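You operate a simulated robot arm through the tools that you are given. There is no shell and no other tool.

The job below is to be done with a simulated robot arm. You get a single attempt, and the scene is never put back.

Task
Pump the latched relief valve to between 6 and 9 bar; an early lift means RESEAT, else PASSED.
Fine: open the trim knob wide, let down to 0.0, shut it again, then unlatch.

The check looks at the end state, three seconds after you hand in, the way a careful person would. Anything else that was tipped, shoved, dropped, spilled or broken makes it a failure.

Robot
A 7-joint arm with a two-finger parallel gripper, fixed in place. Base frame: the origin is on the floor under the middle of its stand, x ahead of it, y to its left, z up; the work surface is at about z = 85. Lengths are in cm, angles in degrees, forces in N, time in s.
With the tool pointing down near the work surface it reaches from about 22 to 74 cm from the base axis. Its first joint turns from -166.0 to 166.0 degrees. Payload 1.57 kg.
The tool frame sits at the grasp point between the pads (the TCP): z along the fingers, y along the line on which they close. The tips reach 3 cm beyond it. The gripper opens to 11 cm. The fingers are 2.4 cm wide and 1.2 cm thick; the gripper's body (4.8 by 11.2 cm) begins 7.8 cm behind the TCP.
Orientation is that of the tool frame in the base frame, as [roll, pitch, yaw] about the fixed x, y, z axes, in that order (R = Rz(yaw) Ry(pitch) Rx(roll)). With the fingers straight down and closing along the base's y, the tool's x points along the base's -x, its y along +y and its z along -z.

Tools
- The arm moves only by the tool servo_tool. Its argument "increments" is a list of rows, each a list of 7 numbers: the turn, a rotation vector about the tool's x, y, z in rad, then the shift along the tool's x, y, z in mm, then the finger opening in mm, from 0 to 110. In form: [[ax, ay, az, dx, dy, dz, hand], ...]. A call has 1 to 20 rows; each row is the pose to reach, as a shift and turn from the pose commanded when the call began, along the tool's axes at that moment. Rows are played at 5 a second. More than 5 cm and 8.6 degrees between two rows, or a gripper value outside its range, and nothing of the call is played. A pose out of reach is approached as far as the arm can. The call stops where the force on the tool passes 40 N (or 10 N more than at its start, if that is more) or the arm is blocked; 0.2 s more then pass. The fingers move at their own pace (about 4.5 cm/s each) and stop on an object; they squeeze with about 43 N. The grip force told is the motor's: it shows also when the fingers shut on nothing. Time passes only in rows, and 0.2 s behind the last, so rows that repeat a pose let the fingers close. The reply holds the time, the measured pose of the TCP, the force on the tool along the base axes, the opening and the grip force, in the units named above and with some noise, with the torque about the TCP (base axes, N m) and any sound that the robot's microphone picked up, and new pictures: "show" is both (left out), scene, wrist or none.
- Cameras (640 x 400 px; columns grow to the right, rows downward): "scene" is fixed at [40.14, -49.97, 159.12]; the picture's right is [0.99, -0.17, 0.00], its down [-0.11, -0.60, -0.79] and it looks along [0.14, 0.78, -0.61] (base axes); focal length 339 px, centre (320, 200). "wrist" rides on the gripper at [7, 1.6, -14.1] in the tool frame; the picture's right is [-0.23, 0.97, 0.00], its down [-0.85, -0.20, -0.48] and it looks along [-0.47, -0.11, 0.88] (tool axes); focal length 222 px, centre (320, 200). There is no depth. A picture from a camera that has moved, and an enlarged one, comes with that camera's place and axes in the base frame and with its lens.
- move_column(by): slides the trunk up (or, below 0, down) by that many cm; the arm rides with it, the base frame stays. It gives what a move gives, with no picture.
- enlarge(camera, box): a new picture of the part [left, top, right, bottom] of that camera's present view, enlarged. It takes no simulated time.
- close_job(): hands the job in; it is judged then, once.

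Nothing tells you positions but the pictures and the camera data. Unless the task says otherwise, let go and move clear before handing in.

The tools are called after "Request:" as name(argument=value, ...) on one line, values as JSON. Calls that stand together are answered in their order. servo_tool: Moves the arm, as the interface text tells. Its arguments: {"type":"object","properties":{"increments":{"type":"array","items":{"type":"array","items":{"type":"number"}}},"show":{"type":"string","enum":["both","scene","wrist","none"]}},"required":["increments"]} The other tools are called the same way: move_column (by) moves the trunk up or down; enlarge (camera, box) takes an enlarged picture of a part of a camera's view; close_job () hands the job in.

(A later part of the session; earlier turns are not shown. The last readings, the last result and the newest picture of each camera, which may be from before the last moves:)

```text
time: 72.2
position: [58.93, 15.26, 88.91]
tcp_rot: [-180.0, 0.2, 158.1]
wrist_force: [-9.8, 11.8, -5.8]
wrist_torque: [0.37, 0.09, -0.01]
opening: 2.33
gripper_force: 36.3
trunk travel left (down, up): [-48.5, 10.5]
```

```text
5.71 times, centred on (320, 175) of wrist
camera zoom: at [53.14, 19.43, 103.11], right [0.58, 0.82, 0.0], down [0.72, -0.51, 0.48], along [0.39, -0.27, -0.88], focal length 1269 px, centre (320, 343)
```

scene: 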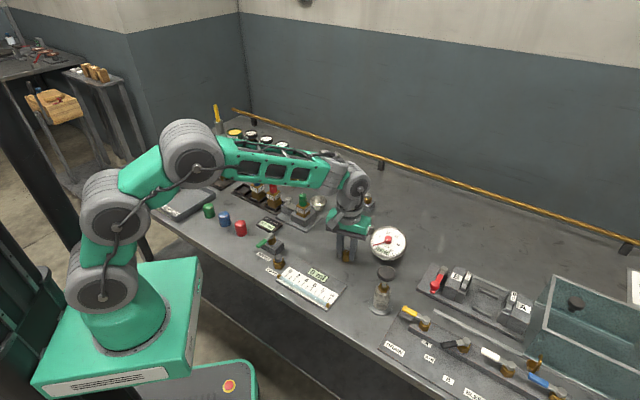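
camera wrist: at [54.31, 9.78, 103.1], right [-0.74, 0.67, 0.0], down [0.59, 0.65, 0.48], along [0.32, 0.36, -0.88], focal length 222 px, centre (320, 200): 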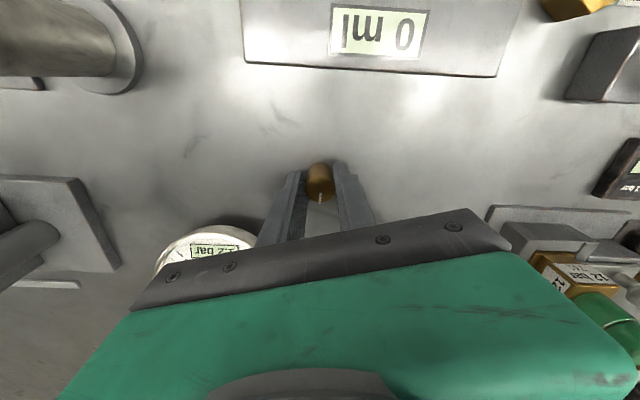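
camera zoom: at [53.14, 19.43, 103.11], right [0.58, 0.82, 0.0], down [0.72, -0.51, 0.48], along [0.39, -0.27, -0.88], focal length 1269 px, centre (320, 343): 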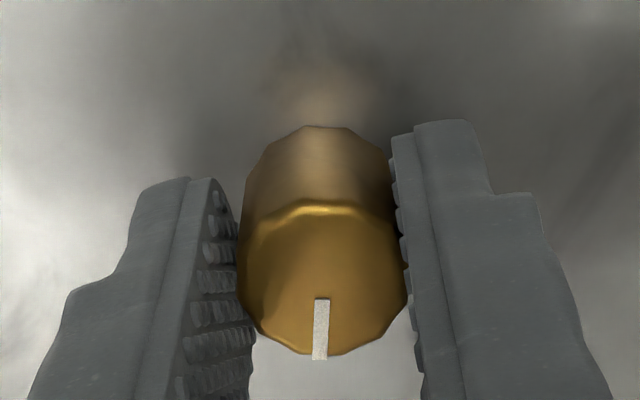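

Still tracking the knob well. Continuing clockwise until the shut stop.

Request:
servo_tool(increments=[[0, 0, 0.14, 0.8, 0.5, 0, 18], [0, 0, 0.28, 0.8, 0.5, 0, 18], [0, 0, 0.42, 0.8, 0.5, 0, 18], [0, 0, 0.56, 0.8, 0.5, 0, 18], [0, 0, 0.7, 0.8, 0.5, 0, 18], [0, 0, 0.84, 0.8, 0.5, 0, 18], [0, 0, 0.98, 0.8, 0.5, 0, 18], [0, 0, 1.12, 0.8, 0.5, 0, 18], [0, 0, 1.26, 0.8, 0.5, 0, 18], [0, 0, 1.4, 0.8, 0.5, 0, 18], [0, 0, 1.54, 0.8, 0.5, 0, 18], [0, 0, 1.66, 0.8, 0.5, 0, 18]], show="none")

Request:
enlarge(camera="wrist", box=[270, 140, 370, 210])

```text
time: 74.8
position: [59.06, 15.29, 88.87]
tcp_rot: [179.7, -0.1, 62.9]
wrist_force: [15.1, 20.9, -1.9]
wrist_torque: [0.34, -0.35, 0.0]
opening: 2.33
gripper_force: 35.4
trunk travel left (down, up): [-48.5, 10.5]
```

```text
5.71 times, centred on (320, 175) of wrist
camera zoom: at [63.79, 20.83, 103.14], right [0.76, -0.65, 0.0], down [-0.57, -0.67, 0.48], along [-0.31, -0.36, -0.88], focal length 1269 px, centre (320, 343)
```

zoom: 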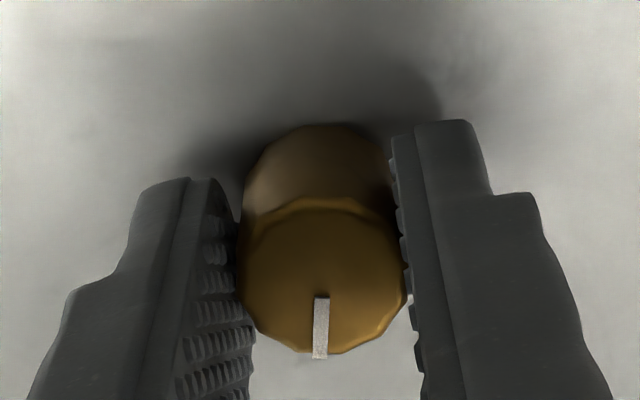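

Almost there; no twist torque yet. A few more degrees clockwise, relieving side force, until the shut stop shows.

Request:
servo_tool(increments=[[0, 0, 0.04, 1.5, 0.2, 0, 18], [0, 0, 0.1, 1.5, 0.2, 0, 18], [0, 0, 0.16, 1.5, 0.2, 0, 18], [0, 0, 0.2, 1.5, 0.2, 0, 18]], show="none")

Request:
enlarge(camera="wrist", box=[270, 140, 370, 210])

```text
time: 75.8
position: [59.05, 15.09, 88.91]
tcp_rot: [179.9, 0.1, 51.3]
wrist_force: [8.9, 2.9, 7.6]
wrist_torque: [-0.42, -0.01, 0.38]
opening: 2.36
gripper_force: 35.2
trunk travel left (down, up): [-48.5, 10.5]
```

```text
5.71 times, centred on (320, 175) of wrist
camera zoom: at [64.75, 19.65, 103.12], right [0.62, -0.79, 0.0], down [-0.69, -0.54, 0.48], along [-0.38, -0.3, -0.88], focal length 1269 px, centre (320, 343)
```

zoom: 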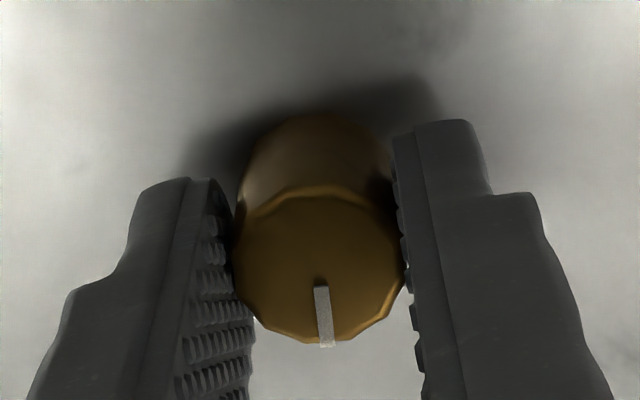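

The twist torque shows the shut stop. I release the knob and rise clear, then verify the knob and gauge.

Request:
servo_tool(increments=[[0, 0, 0, 0, 0, 0, 50], [0, 0, 0, 0, 0, 0, 50], [0, 0, 0, 0, 0, -40, 50], [0, 0, 0, 0, 0, -80, 50], [0, 0, 0, 0, 0, -120, 50], [0, 0, 0, 0, 0, -150, 50]])

Request:
enlarge(camera="scene", box=[331, 242, 363, 268])

Request:
enlarge(camera="scene", box=[330, 220, 430, 320])

Request:
enlarge(camera="scene", box=[240, 170, 340, 242])

```text
time: 77.2
position: [58.86, 15.21, 103.67]
tcp_rot: [179.9, -0.1, 51.5]
wrist_force: [0.1, 0.4, -0.1]
wrist_torque: [0.0, -0.01, 0.01]
opening: 5.0
gripper_force: 0.0
trunk travel left (down, up): [-48.5, 10.5]
camera wrist: at [64.64, 19.71, 118.04], right [0.62, -0.78, 0.0], down [-0.69, -0.55, 0.48], along [-0.37, -0.3, -0.88], focal length 222 px, centre (320, 200)
```

scene: 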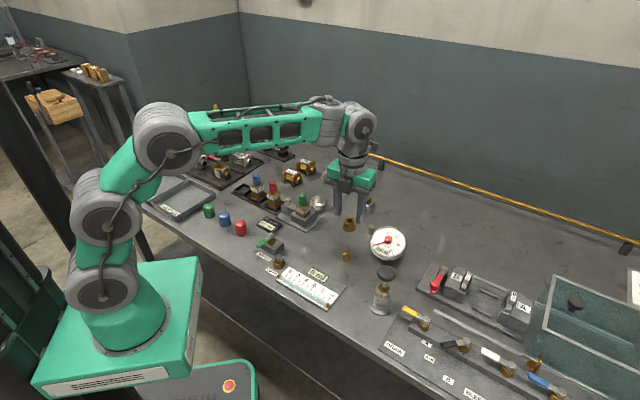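
wrist: 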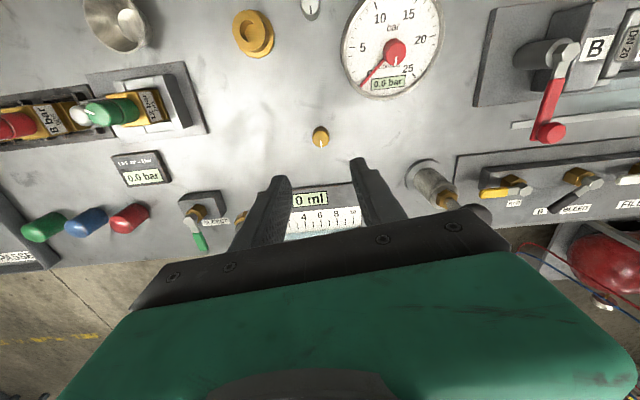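

```text
15.38 times, centred on (347, 255) of scene
camera zoom: at [40.14, -49.97, 159.12], right [0.99, -0.17, 0.0], down [-0.11, -0.6, -0.79], along [0.14, 0.78, -0.61], focal length 5216 px, centre (-95, -646)
```

zoom: 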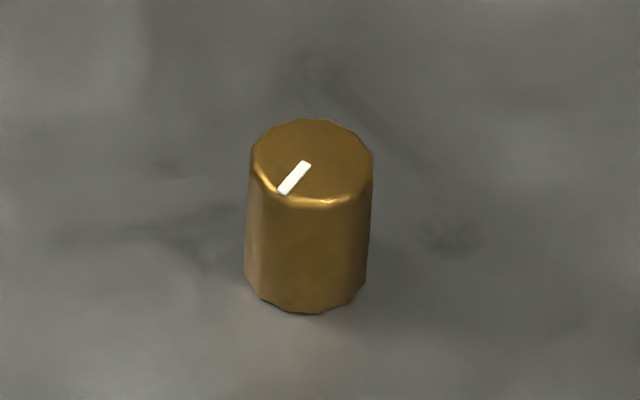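

```text
4.00 times, centred on (380, 270) of scene
camera zoom: at [40.14, -49.97, 159.12], right [0.99, -0.17, 0.0], down [-0.11, -0.6, -0.79], along [0.14, 0.78, -0.61], focal length 1356 px, centre (80, -80)
```

zoom: 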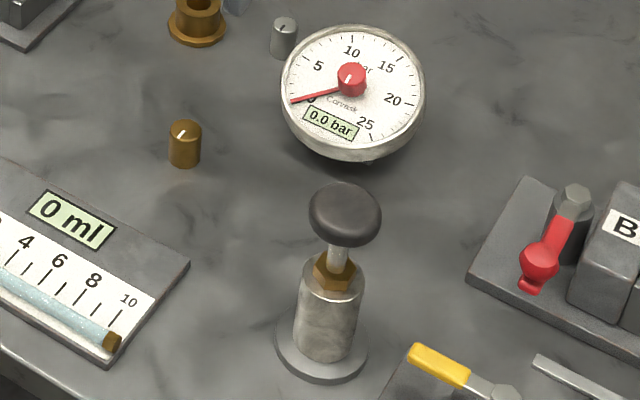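

```text
5.56 times, centred on (290, 206) of scene
camera zoom: at [40.14, -49.97, 159.12], right [0.99, -0.17, 0.0], down [-0.11, -0.6, -0.79], along [0.14, 0.78, -0.61], focal length 1883 px, centre (487, 167)
```

zoom: 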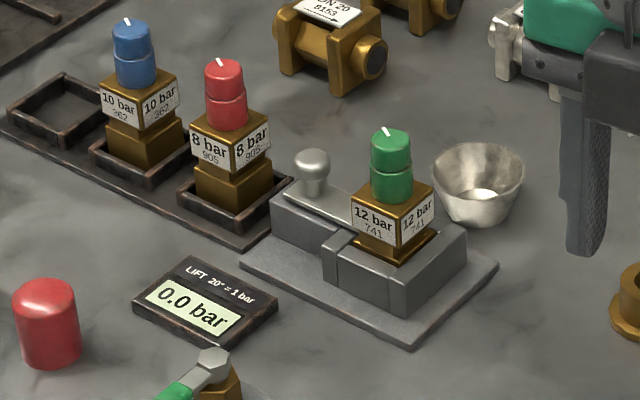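

The trim knob's mark is exactly back at its shut position and the gauge reads 0.0. Next is the latch: I'll look closely at its knob and slide plate from both cameras.

Request:
enlarge(camera="scene", box=[274, 184, 338, 228])

Request:
enlarge(camera="wrist", box=[50, 50, 220, 160])

```text
9.09 times, centred on (306, 206) of scene
camera zoom: at [40.14, -49.97, 159.12], right [0.99, -0.17, 0.0], down [-0.11, -0.6, -0.79], along [0.14, 0.78, -0.61], focal length 3082 px, centre (447, 146)
```

zoom: 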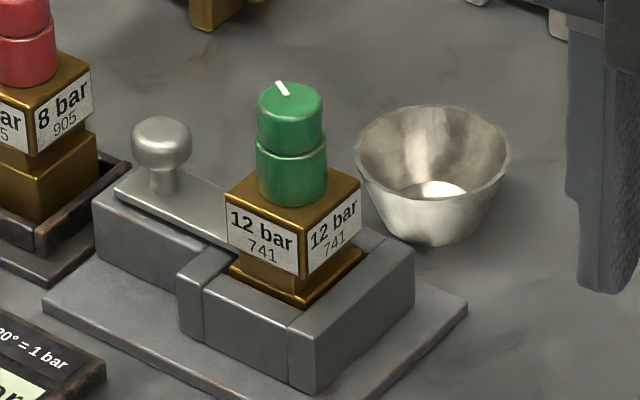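

```text
3.64 times, centred on (135, 105) of wrist
camera zoom: at [64.64, 19.71, 118.04], right [0.62, -0.78, 0.0], down [-0.69, -0.55, 0.48], along [-0.37, -0.3, -0.88], focal length 808 px, centre (993, 546)
```

zoom: 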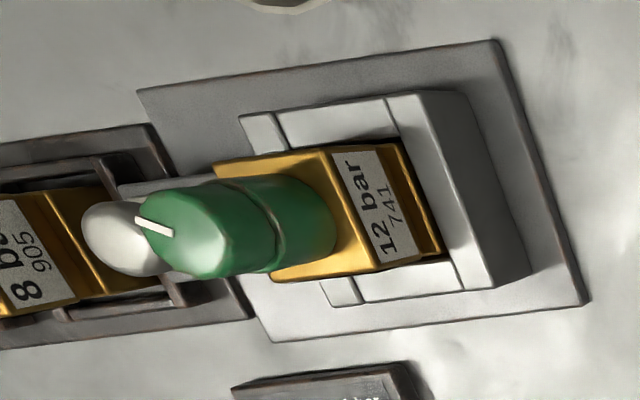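

The latch is a slide plate with a mushroom knob at about (44.9, 38.7, z≈91), retracting left along the bench, away from the valve at (49.2, 34.7). I move above the latch knob with the fingers turned to straddle it across the slide direction.

Request:
servo_tool(increments=[[0, 0, -0.135, 9, -23, 0, 50], [0, 0, -0.27, 18, -46, 0, 50], [0, 0, -0.405, 27, -70, 0, 50], [0, 0, -0.54, 36, -93, 0, 50], [0, 0, -0.675, 45, -116, 0, 50], [0, 0, -0.81, 54, -139, 0, 50], [0, 0, -0.945, 63, -163, 0, 50], [0, 0, -1.08, 72, -186, 0, 50], [0, 0, -1.215, 81, -210, 0, 50], [0, 0, -1.35, 90, -233, 0, 50], [0, 0, -1.484, 97, -255.5, 0, 50], [0, 0, -1.484, 97, -255.5, 0, 50]])

Request:
enlarge(camera="wrist", box=[220, 60, 420, 185])

Request:
enlarge(camera="scene", box=[240, 150, 360, 240])

```text
time: 79.8
position: [44.89, 38.87, 103.87]
tcp_rot: [179.9, 0.0, 136.7]
wrist_force: [-0.3, 0.2, -0.2]
wrist_torque: [-0.01, 0.0, -0.02]
opening: 5.0
gripper_force: 0.0
trunk travel left (down, up): [-48.5, 10.5]
camera wrist: at [41.14, 44.85, 118.05], right [0.83, 0.55, 0.0], down [0.48, -0.73, 0.48], along [0.26, -0.4, -0.88], focal length 222 px, centre (320, 200)
```

scene: 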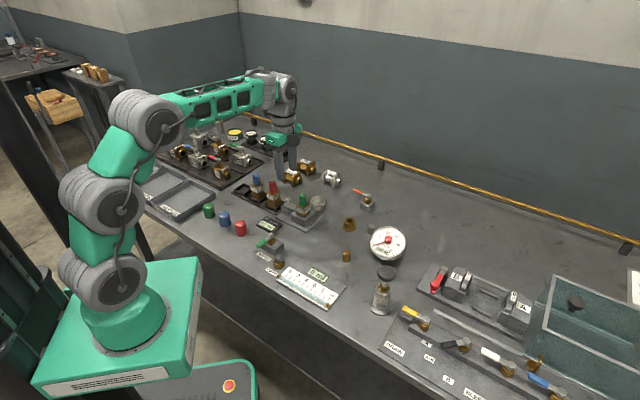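
wrist: 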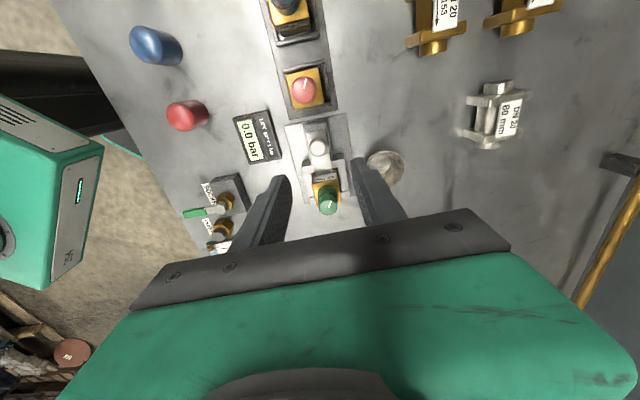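

```text
3.20 times, centred on (320, 122) of wrist
camera zoom: at [41.14, 44.85, 118.05], right [0.83, 0.55, 0.0], down [0.48, -0.73, 0.48], along [0.26, -0.4, -0.88], focal length 711 px, centre (320, 448)
```

zoom: 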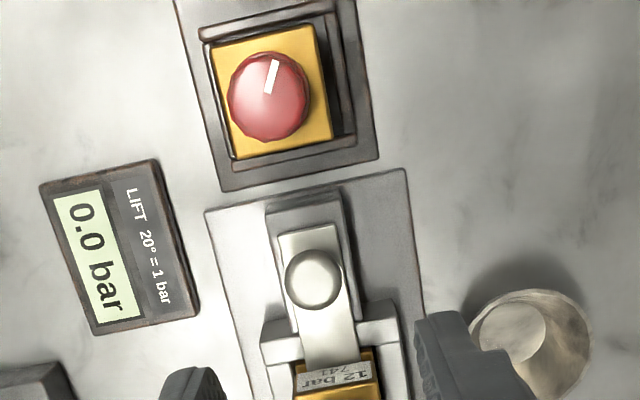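

```text
4.44 times, centred on (300, 195) of scene
camera zoom: at [40.14, -49.97, 159.12], right [0.99, -0.17, 0.0], down [-0.11, -0.6, -0.79], along [0.14, 0.78, -0.61], focal length 1507 px, centre (409, 222)
```

zoom: 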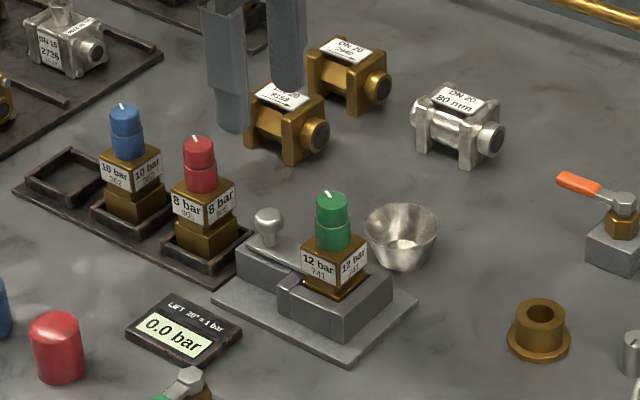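

The latch knob is confirmed at (44.85, 38.65). I descend to straddle it and close.

Request:
servo_tool(increments=[[0, 0, 0, -1, -1.7, 40, 50], [0, 0, 0, -1, -1.7, 80, 50], [0, 0, 0, -1, -1.7, 111, 50], [0, 0, 0, -1, -1.7, 111, 35], [0, 0, 0, -1, -1.7, 111, 15], [0, 0, 0, -1, -1.7, 111, 15], [0, 0, 0, -1, -1.7, 111, 15]])

Request:
enlarge(camera="wrist", box=[220, 60, 420, 210])

Request:
enlarge(camera="scene", box=[250, 160, 340, 230])

```text
time: 81.5
position: [44.93, 38.56, 92.77]
tcp_rot: [180.0, 0.0, 136.5]
wrist_force: [-6.3, -5.6, -1.3]
wrist_torque: [-0.14, 0.11, 0.02]
opening: 2.07
gripper_force: 30.6
trunk travel left (down, up): [-48.5, 10.5]
camera wrist: at [41.09, 44.57, 106.94], right [0.83, 0.55, 0.0], down [0.48, -0.73, 0.48], along [0.26, -0.4, -0.88], focal length 222 px, centre (320, 200)
```

scene: 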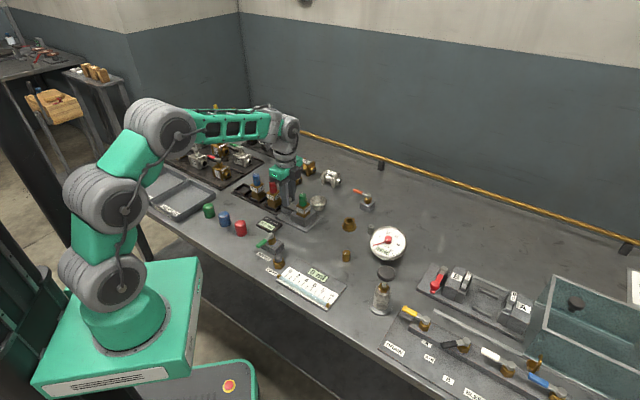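
wrist: 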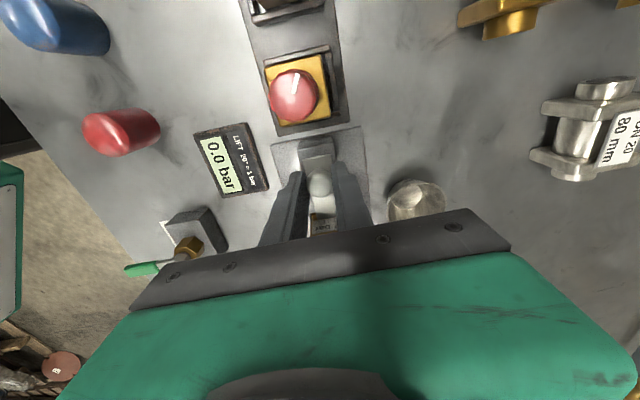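

```text
2.67 times, centred on (320, 135) of wrist
camera zoom: at [41.09, 44.57, 106.94], right [0.83, 0.55, 0.0], down [0.48, -0.73, 0.48], along [0.26, -0.4, -0.88], focal length 592 px, centre (320, 373)
```

zoom: 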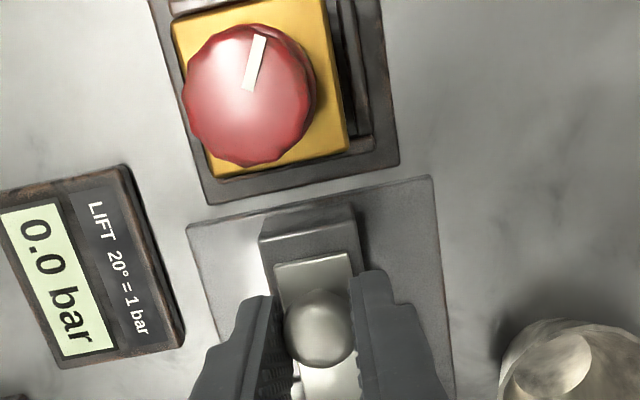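

```text
5.71 times, centred on (295, 195) of scene
camera zoom: at [40.14, -49.97, 159.12], right [0.99, -0.17, 0.0], down [-0.11, -0.6, -0.79], along [0.14, 0.78, -0.61], focal length 1937 px, centre (463, 229)
```

zoom: 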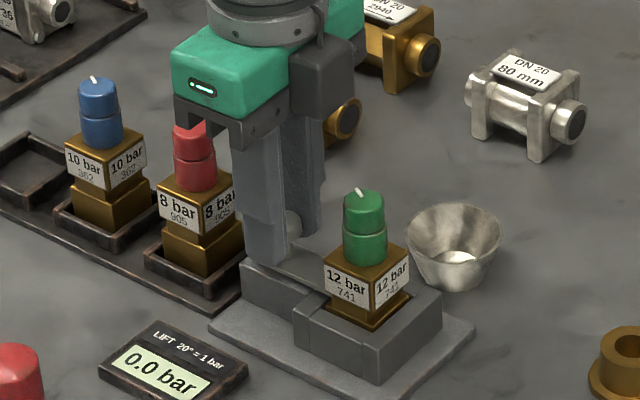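

The latch knob is gripped. Now I slide it left along the bench (tool +x), away from the valve.

Request:
servo_tool(increments=[[0, 0, 0, 3, -0.5, 0, 15], [0, 0, 0, 7, -0.5, 0, 15], [0, 0, 0, 11, -0.5, 0, 15], [0, 0, 0, 15, -0.5, 0, 15]])

Request:
enlarge(camera="wrist", box=[220, 60, 420, 210])

Request:
enlarge(camera="scene", box=[250, 160, 340, 230])

```text
time: 82.5
position: [43.83, 39.67, 92.72]
tcp_rot: [180.0, 0.0, 136.6]
wrist_force: [-0.7, -0.7, -8.3]
wrist_torque: [-0.05, -0.09, 0.03]
opening: 2.09
gripper_force: 33.7
trunk travel left (down, up): [-48.5, 10.5]
camera wrist: at [40.0, 45.64, 106.94], right [0.83, 0.55, 0.0], down [0.48, -0.73, 0.48], along [0.26, -0.4, -0.88], focal length 222 px, centre (320, 200)
```

scene: 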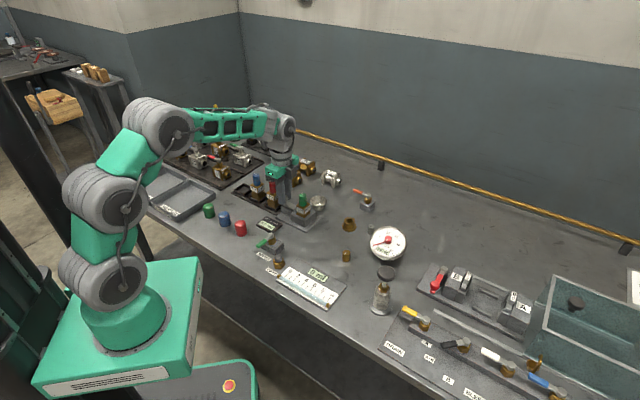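
wrist: 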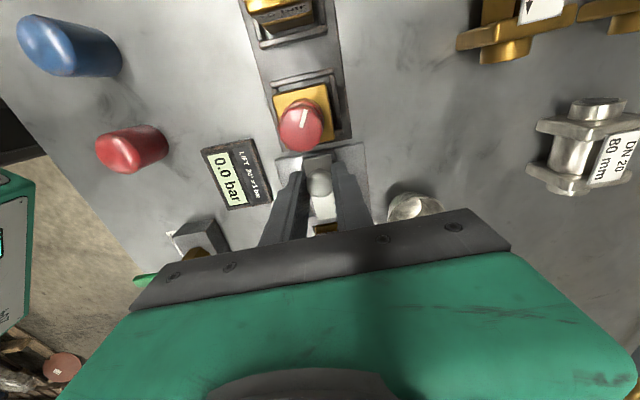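

```text
2.67 times, centred on (320, 135) of wrist
camera zoom: at [40.0, 45.64, 106.94], right [0.83, 0.55, 0.0], down [0.48, -0.73, 0.48], along [0.26, -0.4, -0.88], focal length 592 px, centre (320, 373)
```

zoom: 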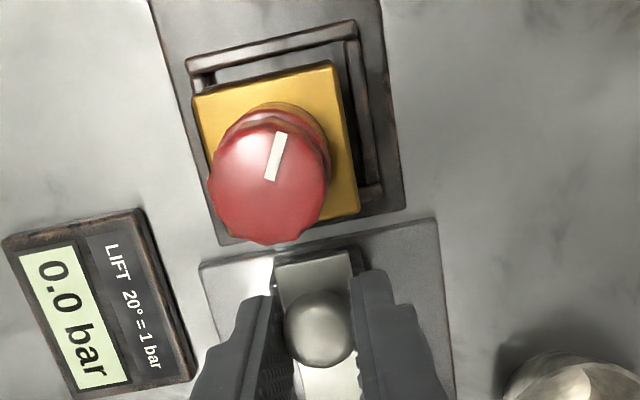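

```text
5.71 times, centred on (295, 195) of scene
camera zoom: at [40.14, -49.97, 159.12], right [0.99, -0.17, 0.0], down [-0.11, -0.6, -0.79], along [0.14, 0.78, -0.61], focal length 1937 px, centre (463, 229)
```

zoom: 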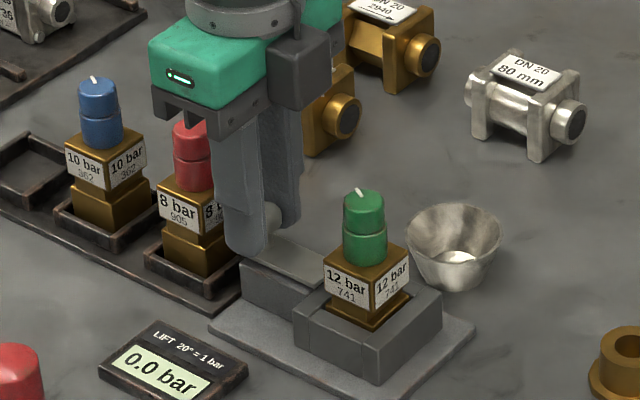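

The latch moved 15 mm freely. Continuing a bit further until it meets its stop.

Request:
servo_tool(increments=[[0, 0, 0, 3, 0, 0, 15], [0, 0, 0, 6, 0, 0, 15], [0, 0, 0, 9, 0, 0, 15], [0, 0, 0, 12, 0, 0, 15]])

Request:
enlarge(camera="wrist", box=[220, 60, 420, 210])

Request:
enlarge(camera="scene", box=[250, 160, 340, 230])

```text
time: 83.5
position: [43.17, 40.29, 92.94]
tcp_rot: [179.8, 0.0, 136.5]
wrist_force: [18.3, -20.0, -2.7]
wrist_torque: [-0.54, -0.46, 0.03]
opening: 2.12
gripper_force: 34.2
trunk travel left (down, up): [-48.5, 10.5]
camera wrist: at [39.27, 46.29, 107.13], right [0.84, 0.55, 0.0], down [0.48, -0.73, 0.48], along [0.26, -0.4, -0.88], focal length 222 px, centre (320, 200)
```

scene: 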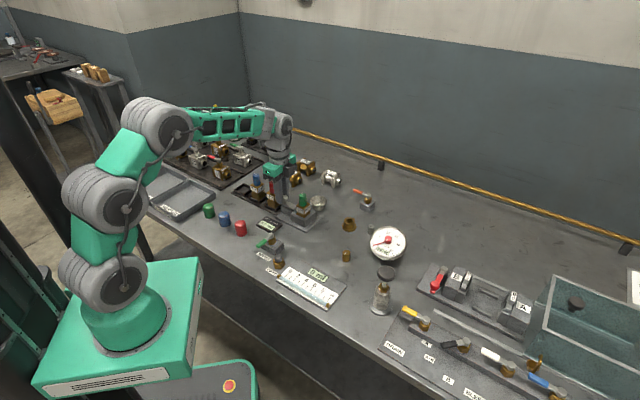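
wrist: 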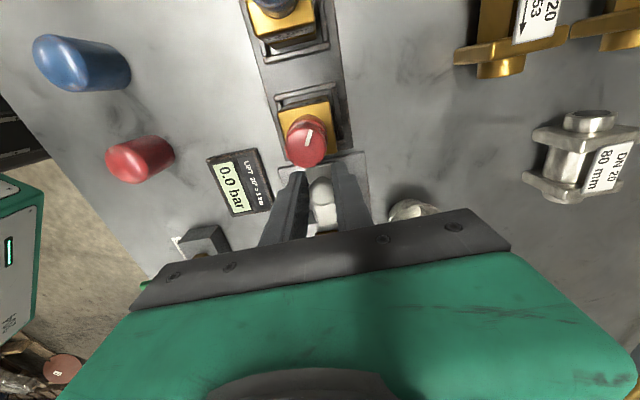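

```text
2.67 times, centred on (320, 135) of wrist
camera zoom: at [39.27, 46.29, 107.13], right [0.84, 0.55, 0.0], down [0.48, -0.73, 0.48], along [0.26, -0.4, -0.88], focal length 592 px, centre (320, 373)
```

zoom: 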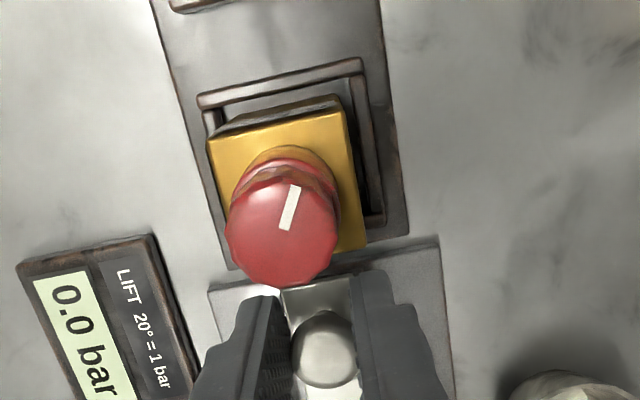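

```text
5.71 times, centred on (295, 195) of scene
camera zoom: at [40.14, -49.97, 159.12], right [0.99, -0.17, 0.0], down [-0.11, -0.6, -0.79], along [0.14, 0.78, -0.61], focal length 1937 px, centre (463, 229)
```

zoom: 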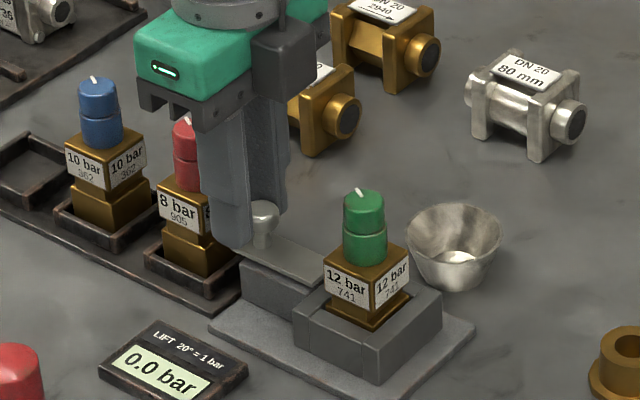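

The force shows the latch has met its end stop after about 2.3 cm (the red valve is still over 1 cm clear). I ease off, open, rise and inspect.

Request:
servo_tool(increments=[[0, 0, 0, -2, 0, 0, 15], [0, 0, 0, -2, 0, 0, 50], [0, 0, 0, -2, 0, 0, 50], [0, 0, 0, -2, 0, -40, 50], [0, 0, 0, -2, 0, -80, 50], [0, 0, 0, -2, 0, -110, 50]])

Request:
enlarge(camera="wrist", box=[220, 60, 420, 210])

Request:
enlarge(camera="scene", box=[270, 175, 334, 225])

```text
time: 84.8
position: [43.17, 40.29, 103.75]
tcp_rot: [179.9, -0.1, 136.6]
wrist_force: [0.4, -0.3, 0.1]
wrist_torque: [0.03, -0.01, -0.02]
opening: 5.02
gripper_force: 0.0
trunk travel left (down, up): [-48.5, 10.5]
camera wrist: at [39.28, 46.29, 118.02], right [0.83, 0.55, 0.0], down [0.48, -0.73, 0.48], along [0.26, -0.4, -0.88], focal length 222 px, centre (320, 200)
```

scene: 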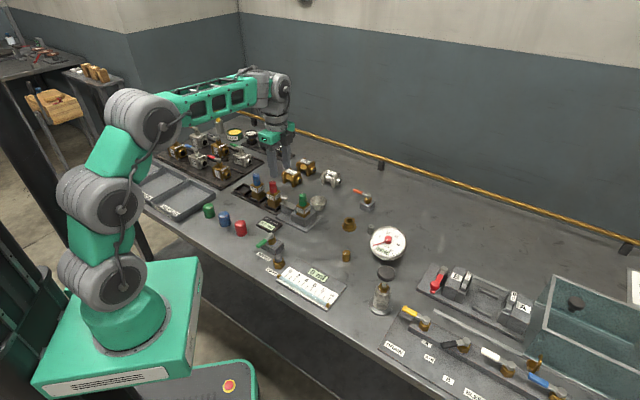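
wrist: 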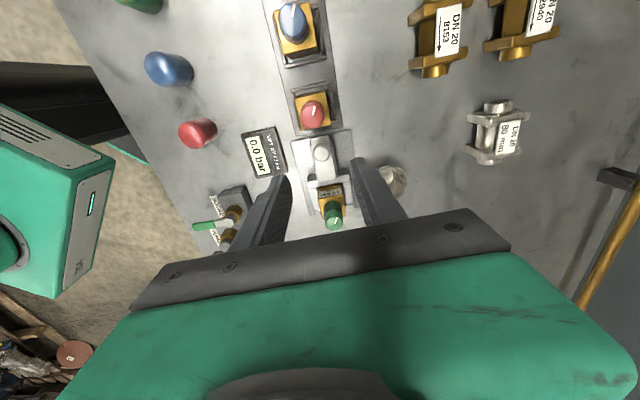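

```text
2.67 times, centred on (320, 135) of wrist
camera zoom: at [39.28, 46.29, 118.02], right [0.83, 0.55, 0.0], down [0.48, -0.73, 0.48], along [0.26, -0.4, -0.88], focal length 592 px, centre (320, 373)
```

zoom: 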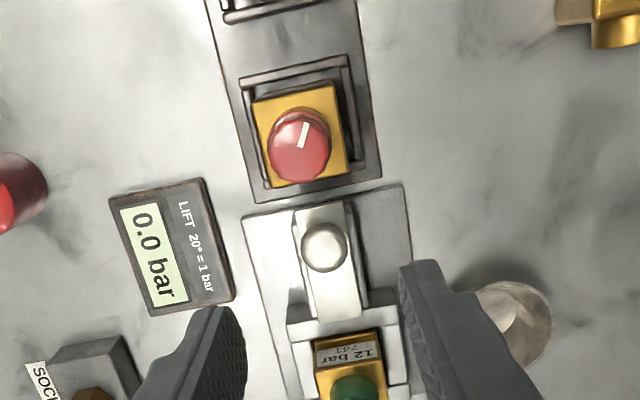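

```text
8.00 times, centred on (302, 200) of scene
camera zoom: at [40.14, -49.97, 159.12], right [0.99, -0.17, 0.0], down [-0.11, -0.6, -0.79], along [0.14, 0.78, -0.61], focal length 2712 px, centre (464, 200)
```

zoom: 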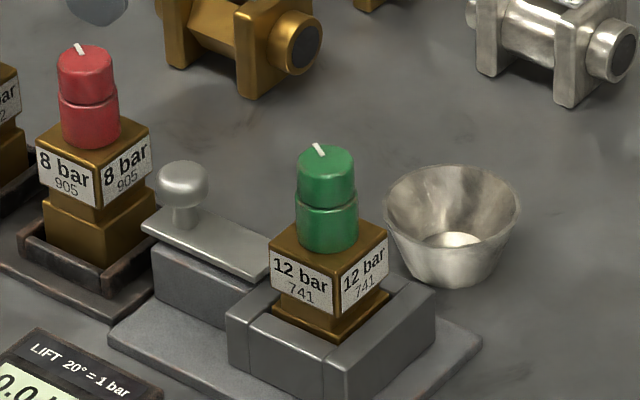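

The latch is retracted clear of the valve. Now I locate the valve precisely for picking it by its square brass body.

Request:
enlarge(camera="wrist", box=[290, 160, 370, 240])

Request:
enlarge(camera="scene", box=[285, 185, 325, 225])

Request:
enlarge(camera="scene", box=[100, 150, 220, 225])

```text
5.00 times, centred on (330, 200) of wrist
camera zoom: at [39.28, 46.29, 118.02], right [0.83, 0.55, 0.0], down [0.48, -0.73, 0.48], along [0.26, -0.4, -0.88], focal length 1111 px, centre (270, 200)
```

zoom: 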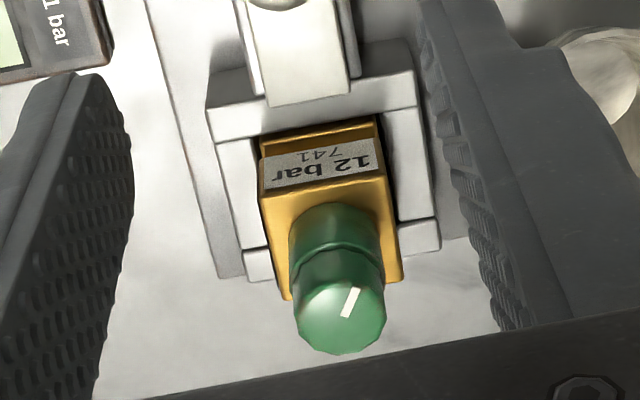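

```text
10.00 times, centred on (305, 205) of scene
camera zoom: at [40.14, -49.97, 159.12], right [0.99, -0.17, 0.0], down [-0.11, -0.6, -0.79], along [0.14, 0.78, -0.61], focal length 3390 px, centre (470, 150)
```

zoom: 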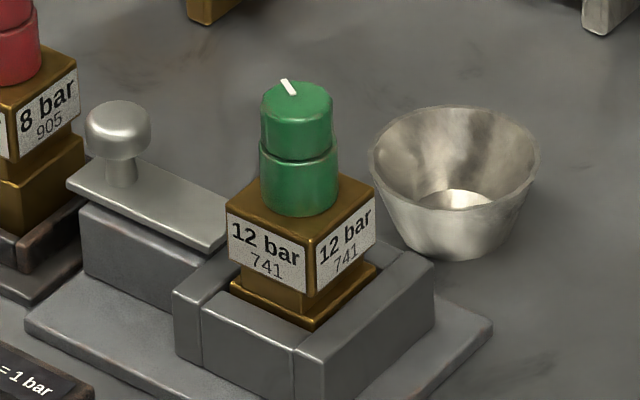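

```text
5.33 times, centred on (160, 188) of scene
camera zoom: at [40.14, -49.97, 159.12], right [0.99, -0.17, 0.0], down [-0.11, -0.6, -0.79], along [0.14, 0.78, -0.61], focal length 1808 px, centre (1173, 267)
```

zoom: 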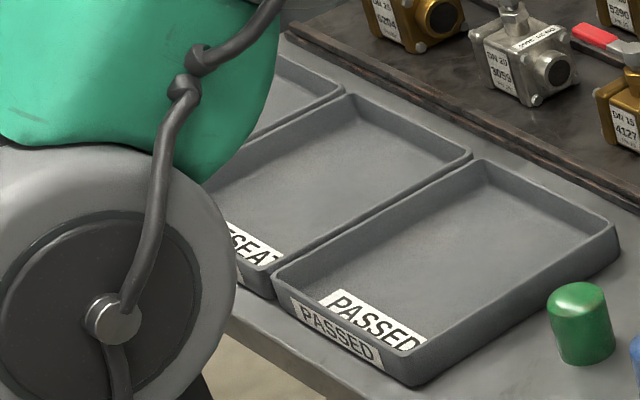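

The valve axis is at about (49.1, 34.6), with the square body spanning z ≈ 90–92.3. I move over it, descend with the fingers on the front and back faces, and stop to check before closing.

Request:
servo_tool(increments=[[0, 0, 0, -27, 0, 0, 55], [0, 0, 0, -54, 0, 0, 55], [0, 0, 0, -82.4, -0.8, 0, 55], [0, 0, 0, -82.4, -0.8, 40, 55], [0, 0, 0, -82.4, -0.8, 80, 55], [0, 0, 0, -82.4, -0.8, 95, 55]])

Request:
enlarge(camera="wrist", box=[240, 110, 400, 230])

Request:
enlarge(camera="scene", box=[265, 160, 345, 230])

```text
time: 86.2
position: [49.05, 34.49, 94.27]
tcp_rot: [-179.9, -0.1, 136.5]
wrist_force: [0.3, -0.6, 0.2]
wrist_torque: [0.0, -0.01, 0.01]
opening: 5.5
gripper_force: 0.1
trunk travel left (down, up): [-48.5, 10.5]
camera wrist: at [45.16, 40.54, 108.48], right [0.83, 0.55, 0.0], down [0.48, -0.73, 0.48], along [0.26, -0.4, -0.88], focal length 222 px, centre (320, 200)
```

scene: 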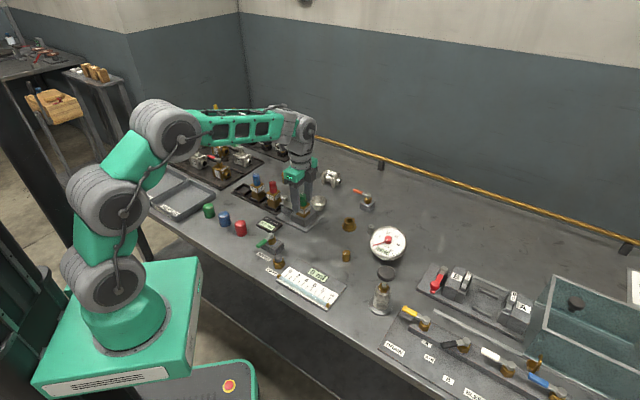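
wrist: 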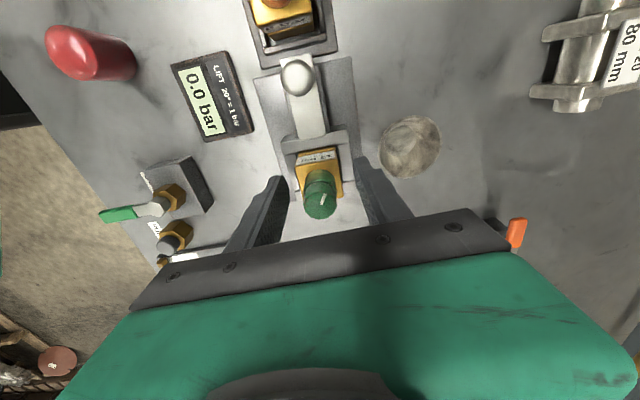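

```text
3.33 times, centred on (320, 170) of wrist
camera zoom: at [45.16, 40.54, 108.48], right [0.83, 0.55, 0.0], down [0.48, -0.73, 0.48], along [0.26, -0.4, -0.88], focal length 740 px, centre (320, 300)
```

zoom: 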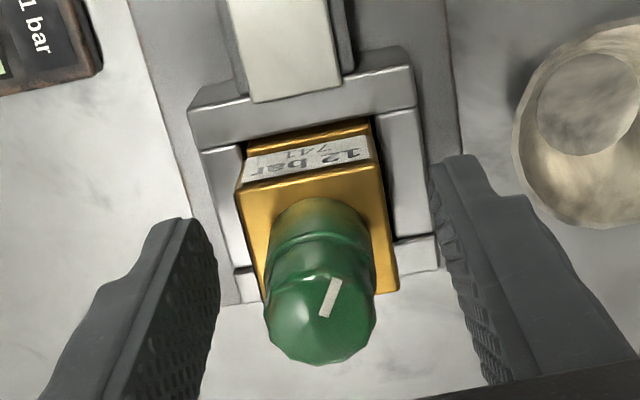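

```text
5.71 times, centred on (305, 195) of scene
camera zoom: at [40.14, -49.97, 159.12], right [0.99, -0.17, 0.0], down [-0.11, -0.6, -0.79], along [0.14, 0.78, -0.61], focal length 1937 px, centre (406, 229)
```

zoom: 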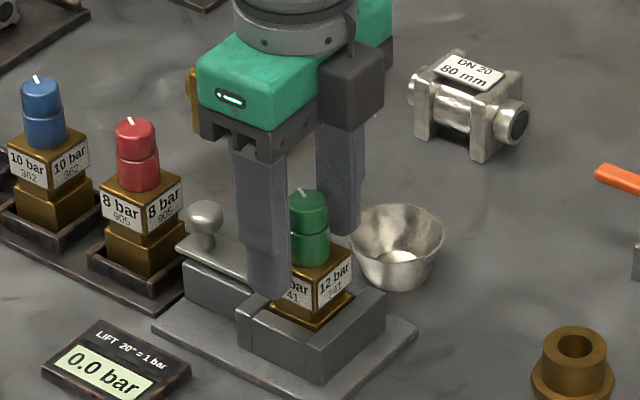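

The fingers are aligned with the body's faces. I lower the last 1.4 cm and close on the body.

Request:
servo_tool(increments=[[0, 0, 0, 0, 0, 7, 55], [0, 0, 0, 0, 0, 14, 55], [0, 0, 0, 0, 0, 14, 42], [0, 0, 0, 0, 0, 14, 28], [0, 0, 0, 0, 0, 14, 28], [0, 0, 0, 0, 0, 14, 28]])

Request:
enlarge(camera="wrist", box=[240, 110, 400, 230])

Request:
enlarge(camera="scene", box=[265, 160, 345, 230])

```text
time: 87.7
position: [49.06, 34.5, 92.93]
tcp_rot: [179.9, 0.0, 136.4]
wrist_force: [-0.1, -1.5, 0.9]
wrist_torque: [-0.16, 0.09, -0.01]
opening: 3.49
gripper_force: 35.9
trunk travel left (down, up): [-48.5, 10.5]
camera wrist: at [45.19, 40.56, 107.17], right [0.83, 0.55, 0.0], down [0.48, -0.73, 0.48], along [0.26, -0.4, -0.88], focal length 222 px, centre (320, 200)
```

scene: 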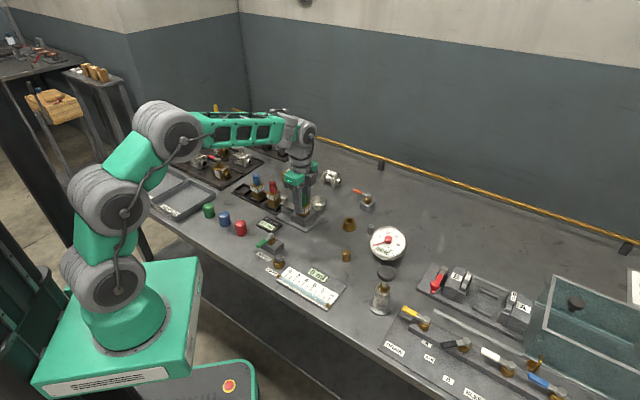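
wrist: 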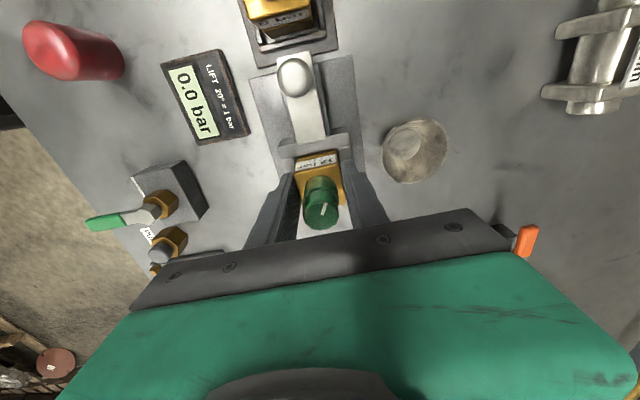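

```text
3.33 times, centred on (320, 170) of wrist
camera zoom: at [45.19, 40.56, 107.17], right [0.83, 0.55, 0.0], down [0.48, -0.73, 0.48], along [0.26, -0.4, -0.88], focal length 740 px, centre (320, 300)
```

zoom: 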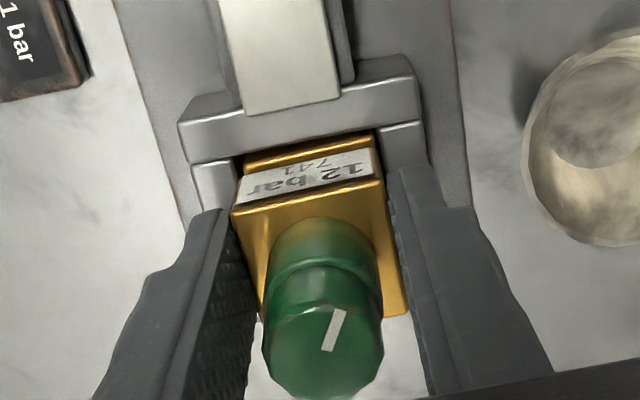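

```text
5.71 times, centred on (305, 195) of scene
camera zoom: at [40.14, -49.97, 159.12], right [0.99, -0.17, 0.0], down [-0.11, -0.6, -0.79], along [0.14, 0.78, -0.61], focal length 1937 px, centre (406, 229)
```

zoom: 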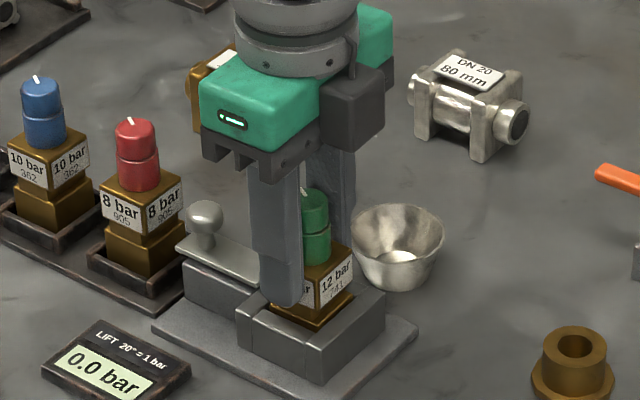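

Gripped firmly at 3.5 cm with no side load. I lift it straight up slowly and check.

Request:
servo_tool(increments=[[0, 0, 0, 0, 0, -5, 28], [0, 0, 0, 0, 0, -12, 28], [0, 0, 0, 0, 0, -22, 28], [0, 0, 0, 0, 0, -35, 28]])

Request:
enlarge(camera="scene", box=[265, 150, 345, 230])

Request:
enlarge(camera="wrist", box=[240, 110, 400, 230])

```text
time: 88.7
position: [49.09, 34.56, 96.46]
tcp_rot: [179.9, 0.0, 136.4]
wrist_force: [0.9, -1.1, -3.7]
wrist_torque: [0.02, 0.01, -0.01]
opening: 3.47
gripper_force: 42.1
trunk travel left (down, up): [-48.5, 10.5]
camera wrist: at [45.22, 40.59, 110.67], right [0.83, 0.55, 0.0], down [0.48, -0.73, 0.48], along [0.26, -0.4, -0.88], focal length 222 px, centre (320, 200)
```

scene: 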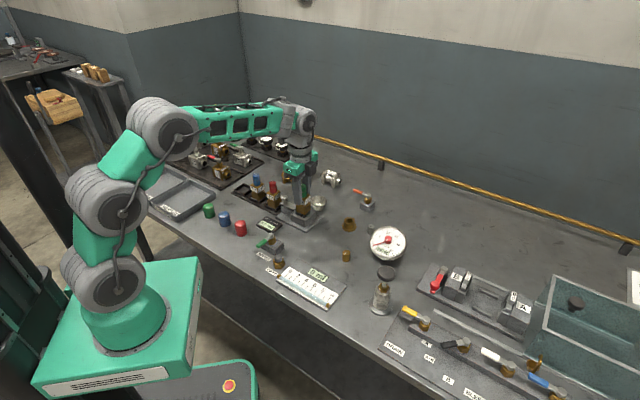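
wrist: 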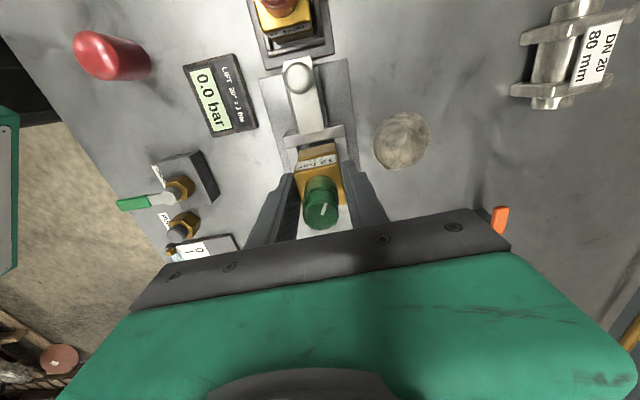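

```text
5.00 times, centred on (305, 190) of scene
camera zoom: at [40.14, -49.97, 159.12], right [0.99, -0.17, 0.0], down [-0.11, -0.6, -0.79], along [0.14, 0.78, -0.61], focal length 1695 px, centre (395, 250)
```

zoom: 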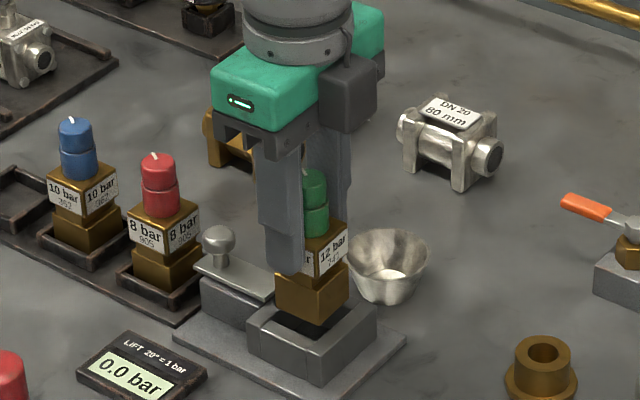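

```text
3.33 times, centred on (320, 170) of wrist
camera zoom: at [45.22, 40.59, 110.67], right [0.83, 0.55, 0.0], down [0.48, -0.73, 0.48], along [0.26, -0.4, -0.88], focal length 740 px, centre (320, 300)
```

zoom: 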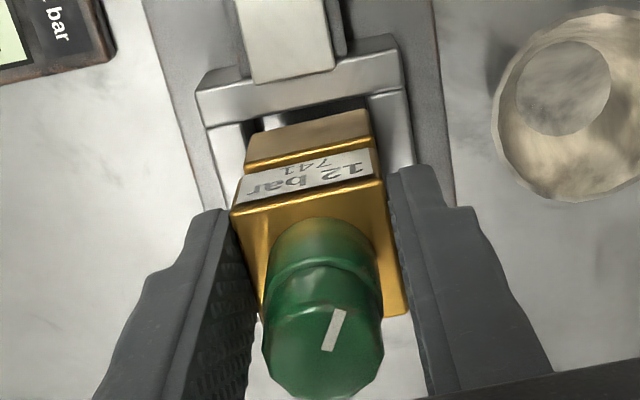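

The valve is out of the nest and held securely. I lift it well clear of everything, then carry it over to the PASSED tray at about (9.3, 51).

Request:
servo_tool(increments=[[0, 0, 0, 0, 0, -30, 28], [0, 0, 0, 0, 0, -60, 28], [0, 0, 0, 0, 0, -90, 28], [0, 0, 0, 0, 0, -120, 28]], show="scene")

Request:
servo_tool(increments=[[0, 0, 0, 25, -10, 0, 28], [0, 0, 0, 50, -20, 0, 28], [0, 0, 0, 75, -29, 0, 28], [0, 0, 0, 100, -39, 0, 28], [0, 0, 0, 125, -49, 0, 28], [0, 0, 0, 150, -58, 0, 28], [0, 0, 0, 175, -68, 0, 28], [0, 0, 0, 200, -78, 0, 28], [0, 0, 0, 225, -88, 0, 28], [0, 0, 0, 250, -97, 0, 28], [0, 0, 0, 275, -107, 0, 28], [0, 0, 0, 300, -117, 0, 28], [0, 0, 0, 325, -126, 0, 28], [0, 0, 0, 350, -136, 0, 28], [0, 0, 0, 375, -146, 0, 28], [0, 0, 0, 401, -156, 0, 28], [0, 0, 0, 401, -156, 0, 28]])

```text
time: 89.7
position: [49.08, 34.47, 108.3]
tcp_rot: [-180.0, 0.0, 136.5]
wrist_force: [-0.3, -0.1, -4.5]
wrist_torque: [0.02, 0.0, -0.02]
opening: 3.45
gripper_force: 41.8
trunk travel left (down, up): [-48.5, 10.5]
```

scene: 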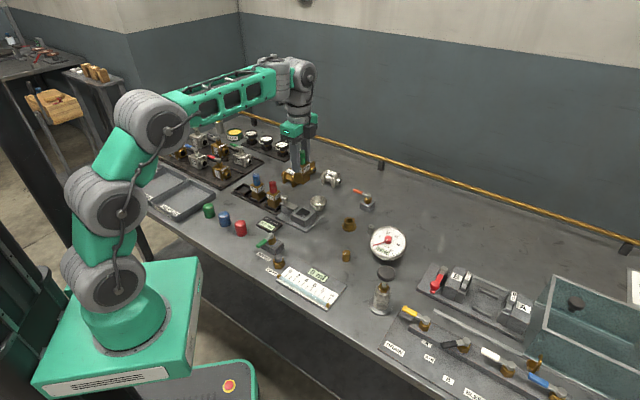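

```text
time: 93.2
position: [9.13, 50.89, 108.26]
tcp_rot: [179.8, 0.0, 136.5]
wrist_force: [-0.2, -0.4, -4.0]
wrist_torque: [0.0, 0.0, 0.0]
opening: 3.45
gripper_force: 41.9
trunk travel left (down, up): [-48.5, 10.5]
camera wrist: at [5.36, 56.9, 122.54], right [0.84, 0.55, 0.0], down [0.48, -0.73, 0.48], along [0.26, -0.4, -0.88], focal length 222 px, centre (320, 200)
```

scene: 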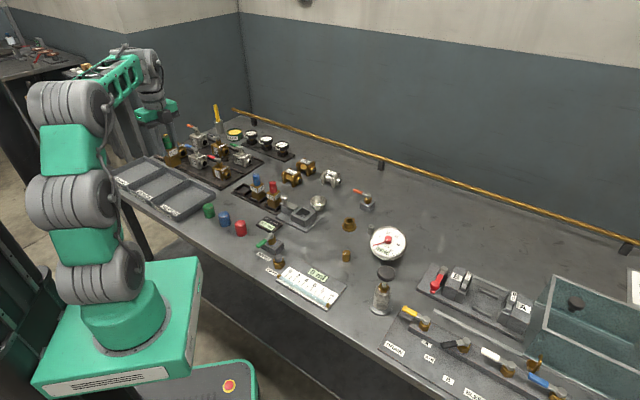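
wrist: 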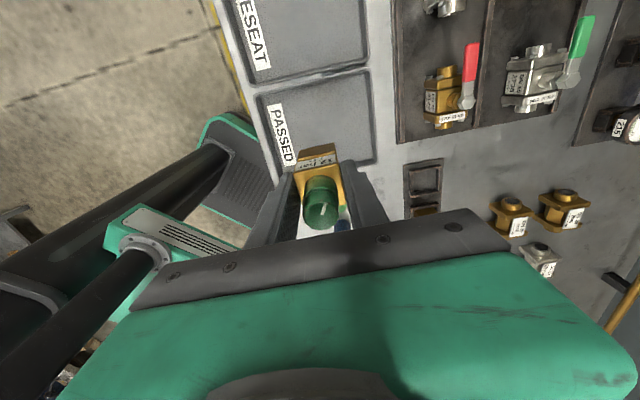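

The valve is over the middle of the PASSED tray (centre about (9.3, 50.8)). I descend, slowing near the floor to feel for contact.

Request:
servo_tool(increments=[[0, 0, 0, 0, 0, 40, 28], [0, 0, 0, 0, 0, 80, 28], [0, 0, 0, 0, 0, 115, 28], [0, 0, 0, 0, 0, 135, 28], [0, 0, 0, 0, 0, 143, 28]])

Request:
enlarge(camera="scene", box=[100, 130, 220, 225])

```text
time: 94.5
position: [9.23, 50.82, 93.96]
tcp_rot: [179.9, -0.1, 136.6]
wrist_force: [-0.1, -0.3, -4.9]
wrist_torque: [0.02, 0.0, -0.04]
opening: 3.45
gripper_force: 41.7
trunk travel left (down, up): [-48.5, 10.5]
camera wrist: at [5.34, 56.9, 108.23], right [0.83, 0.55, 0.0], down [0.48, -0.73, 0.48], along [0.26, -0.4, -0.88], focal length 222 px, centre (320, 200)
```

scene: 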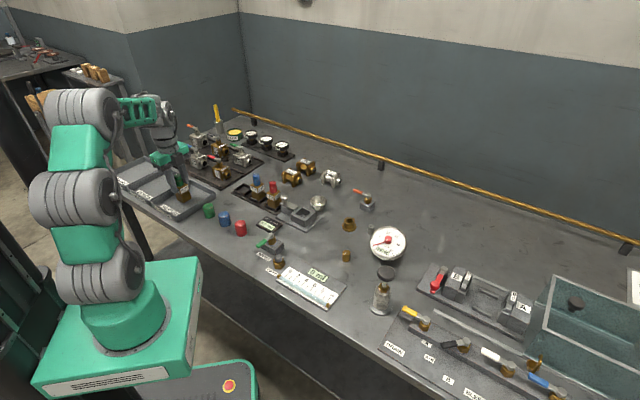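
wrist: 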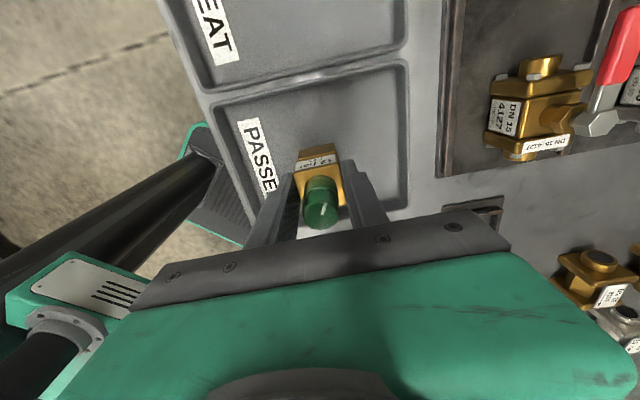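

```text
4.21 times, centred on (160, 178) of scene
camera zoom: at [40.14, -49.97, 159.12], right [0.99, -0.17, 0.0], down [-0.11, -0.6, -0.79], along [0.14, 0.78, -0.61], focal length 1427 px, centre (994, 295)
```

zoom: 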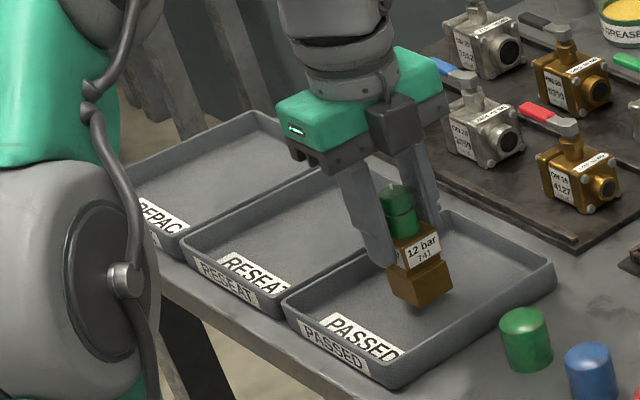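

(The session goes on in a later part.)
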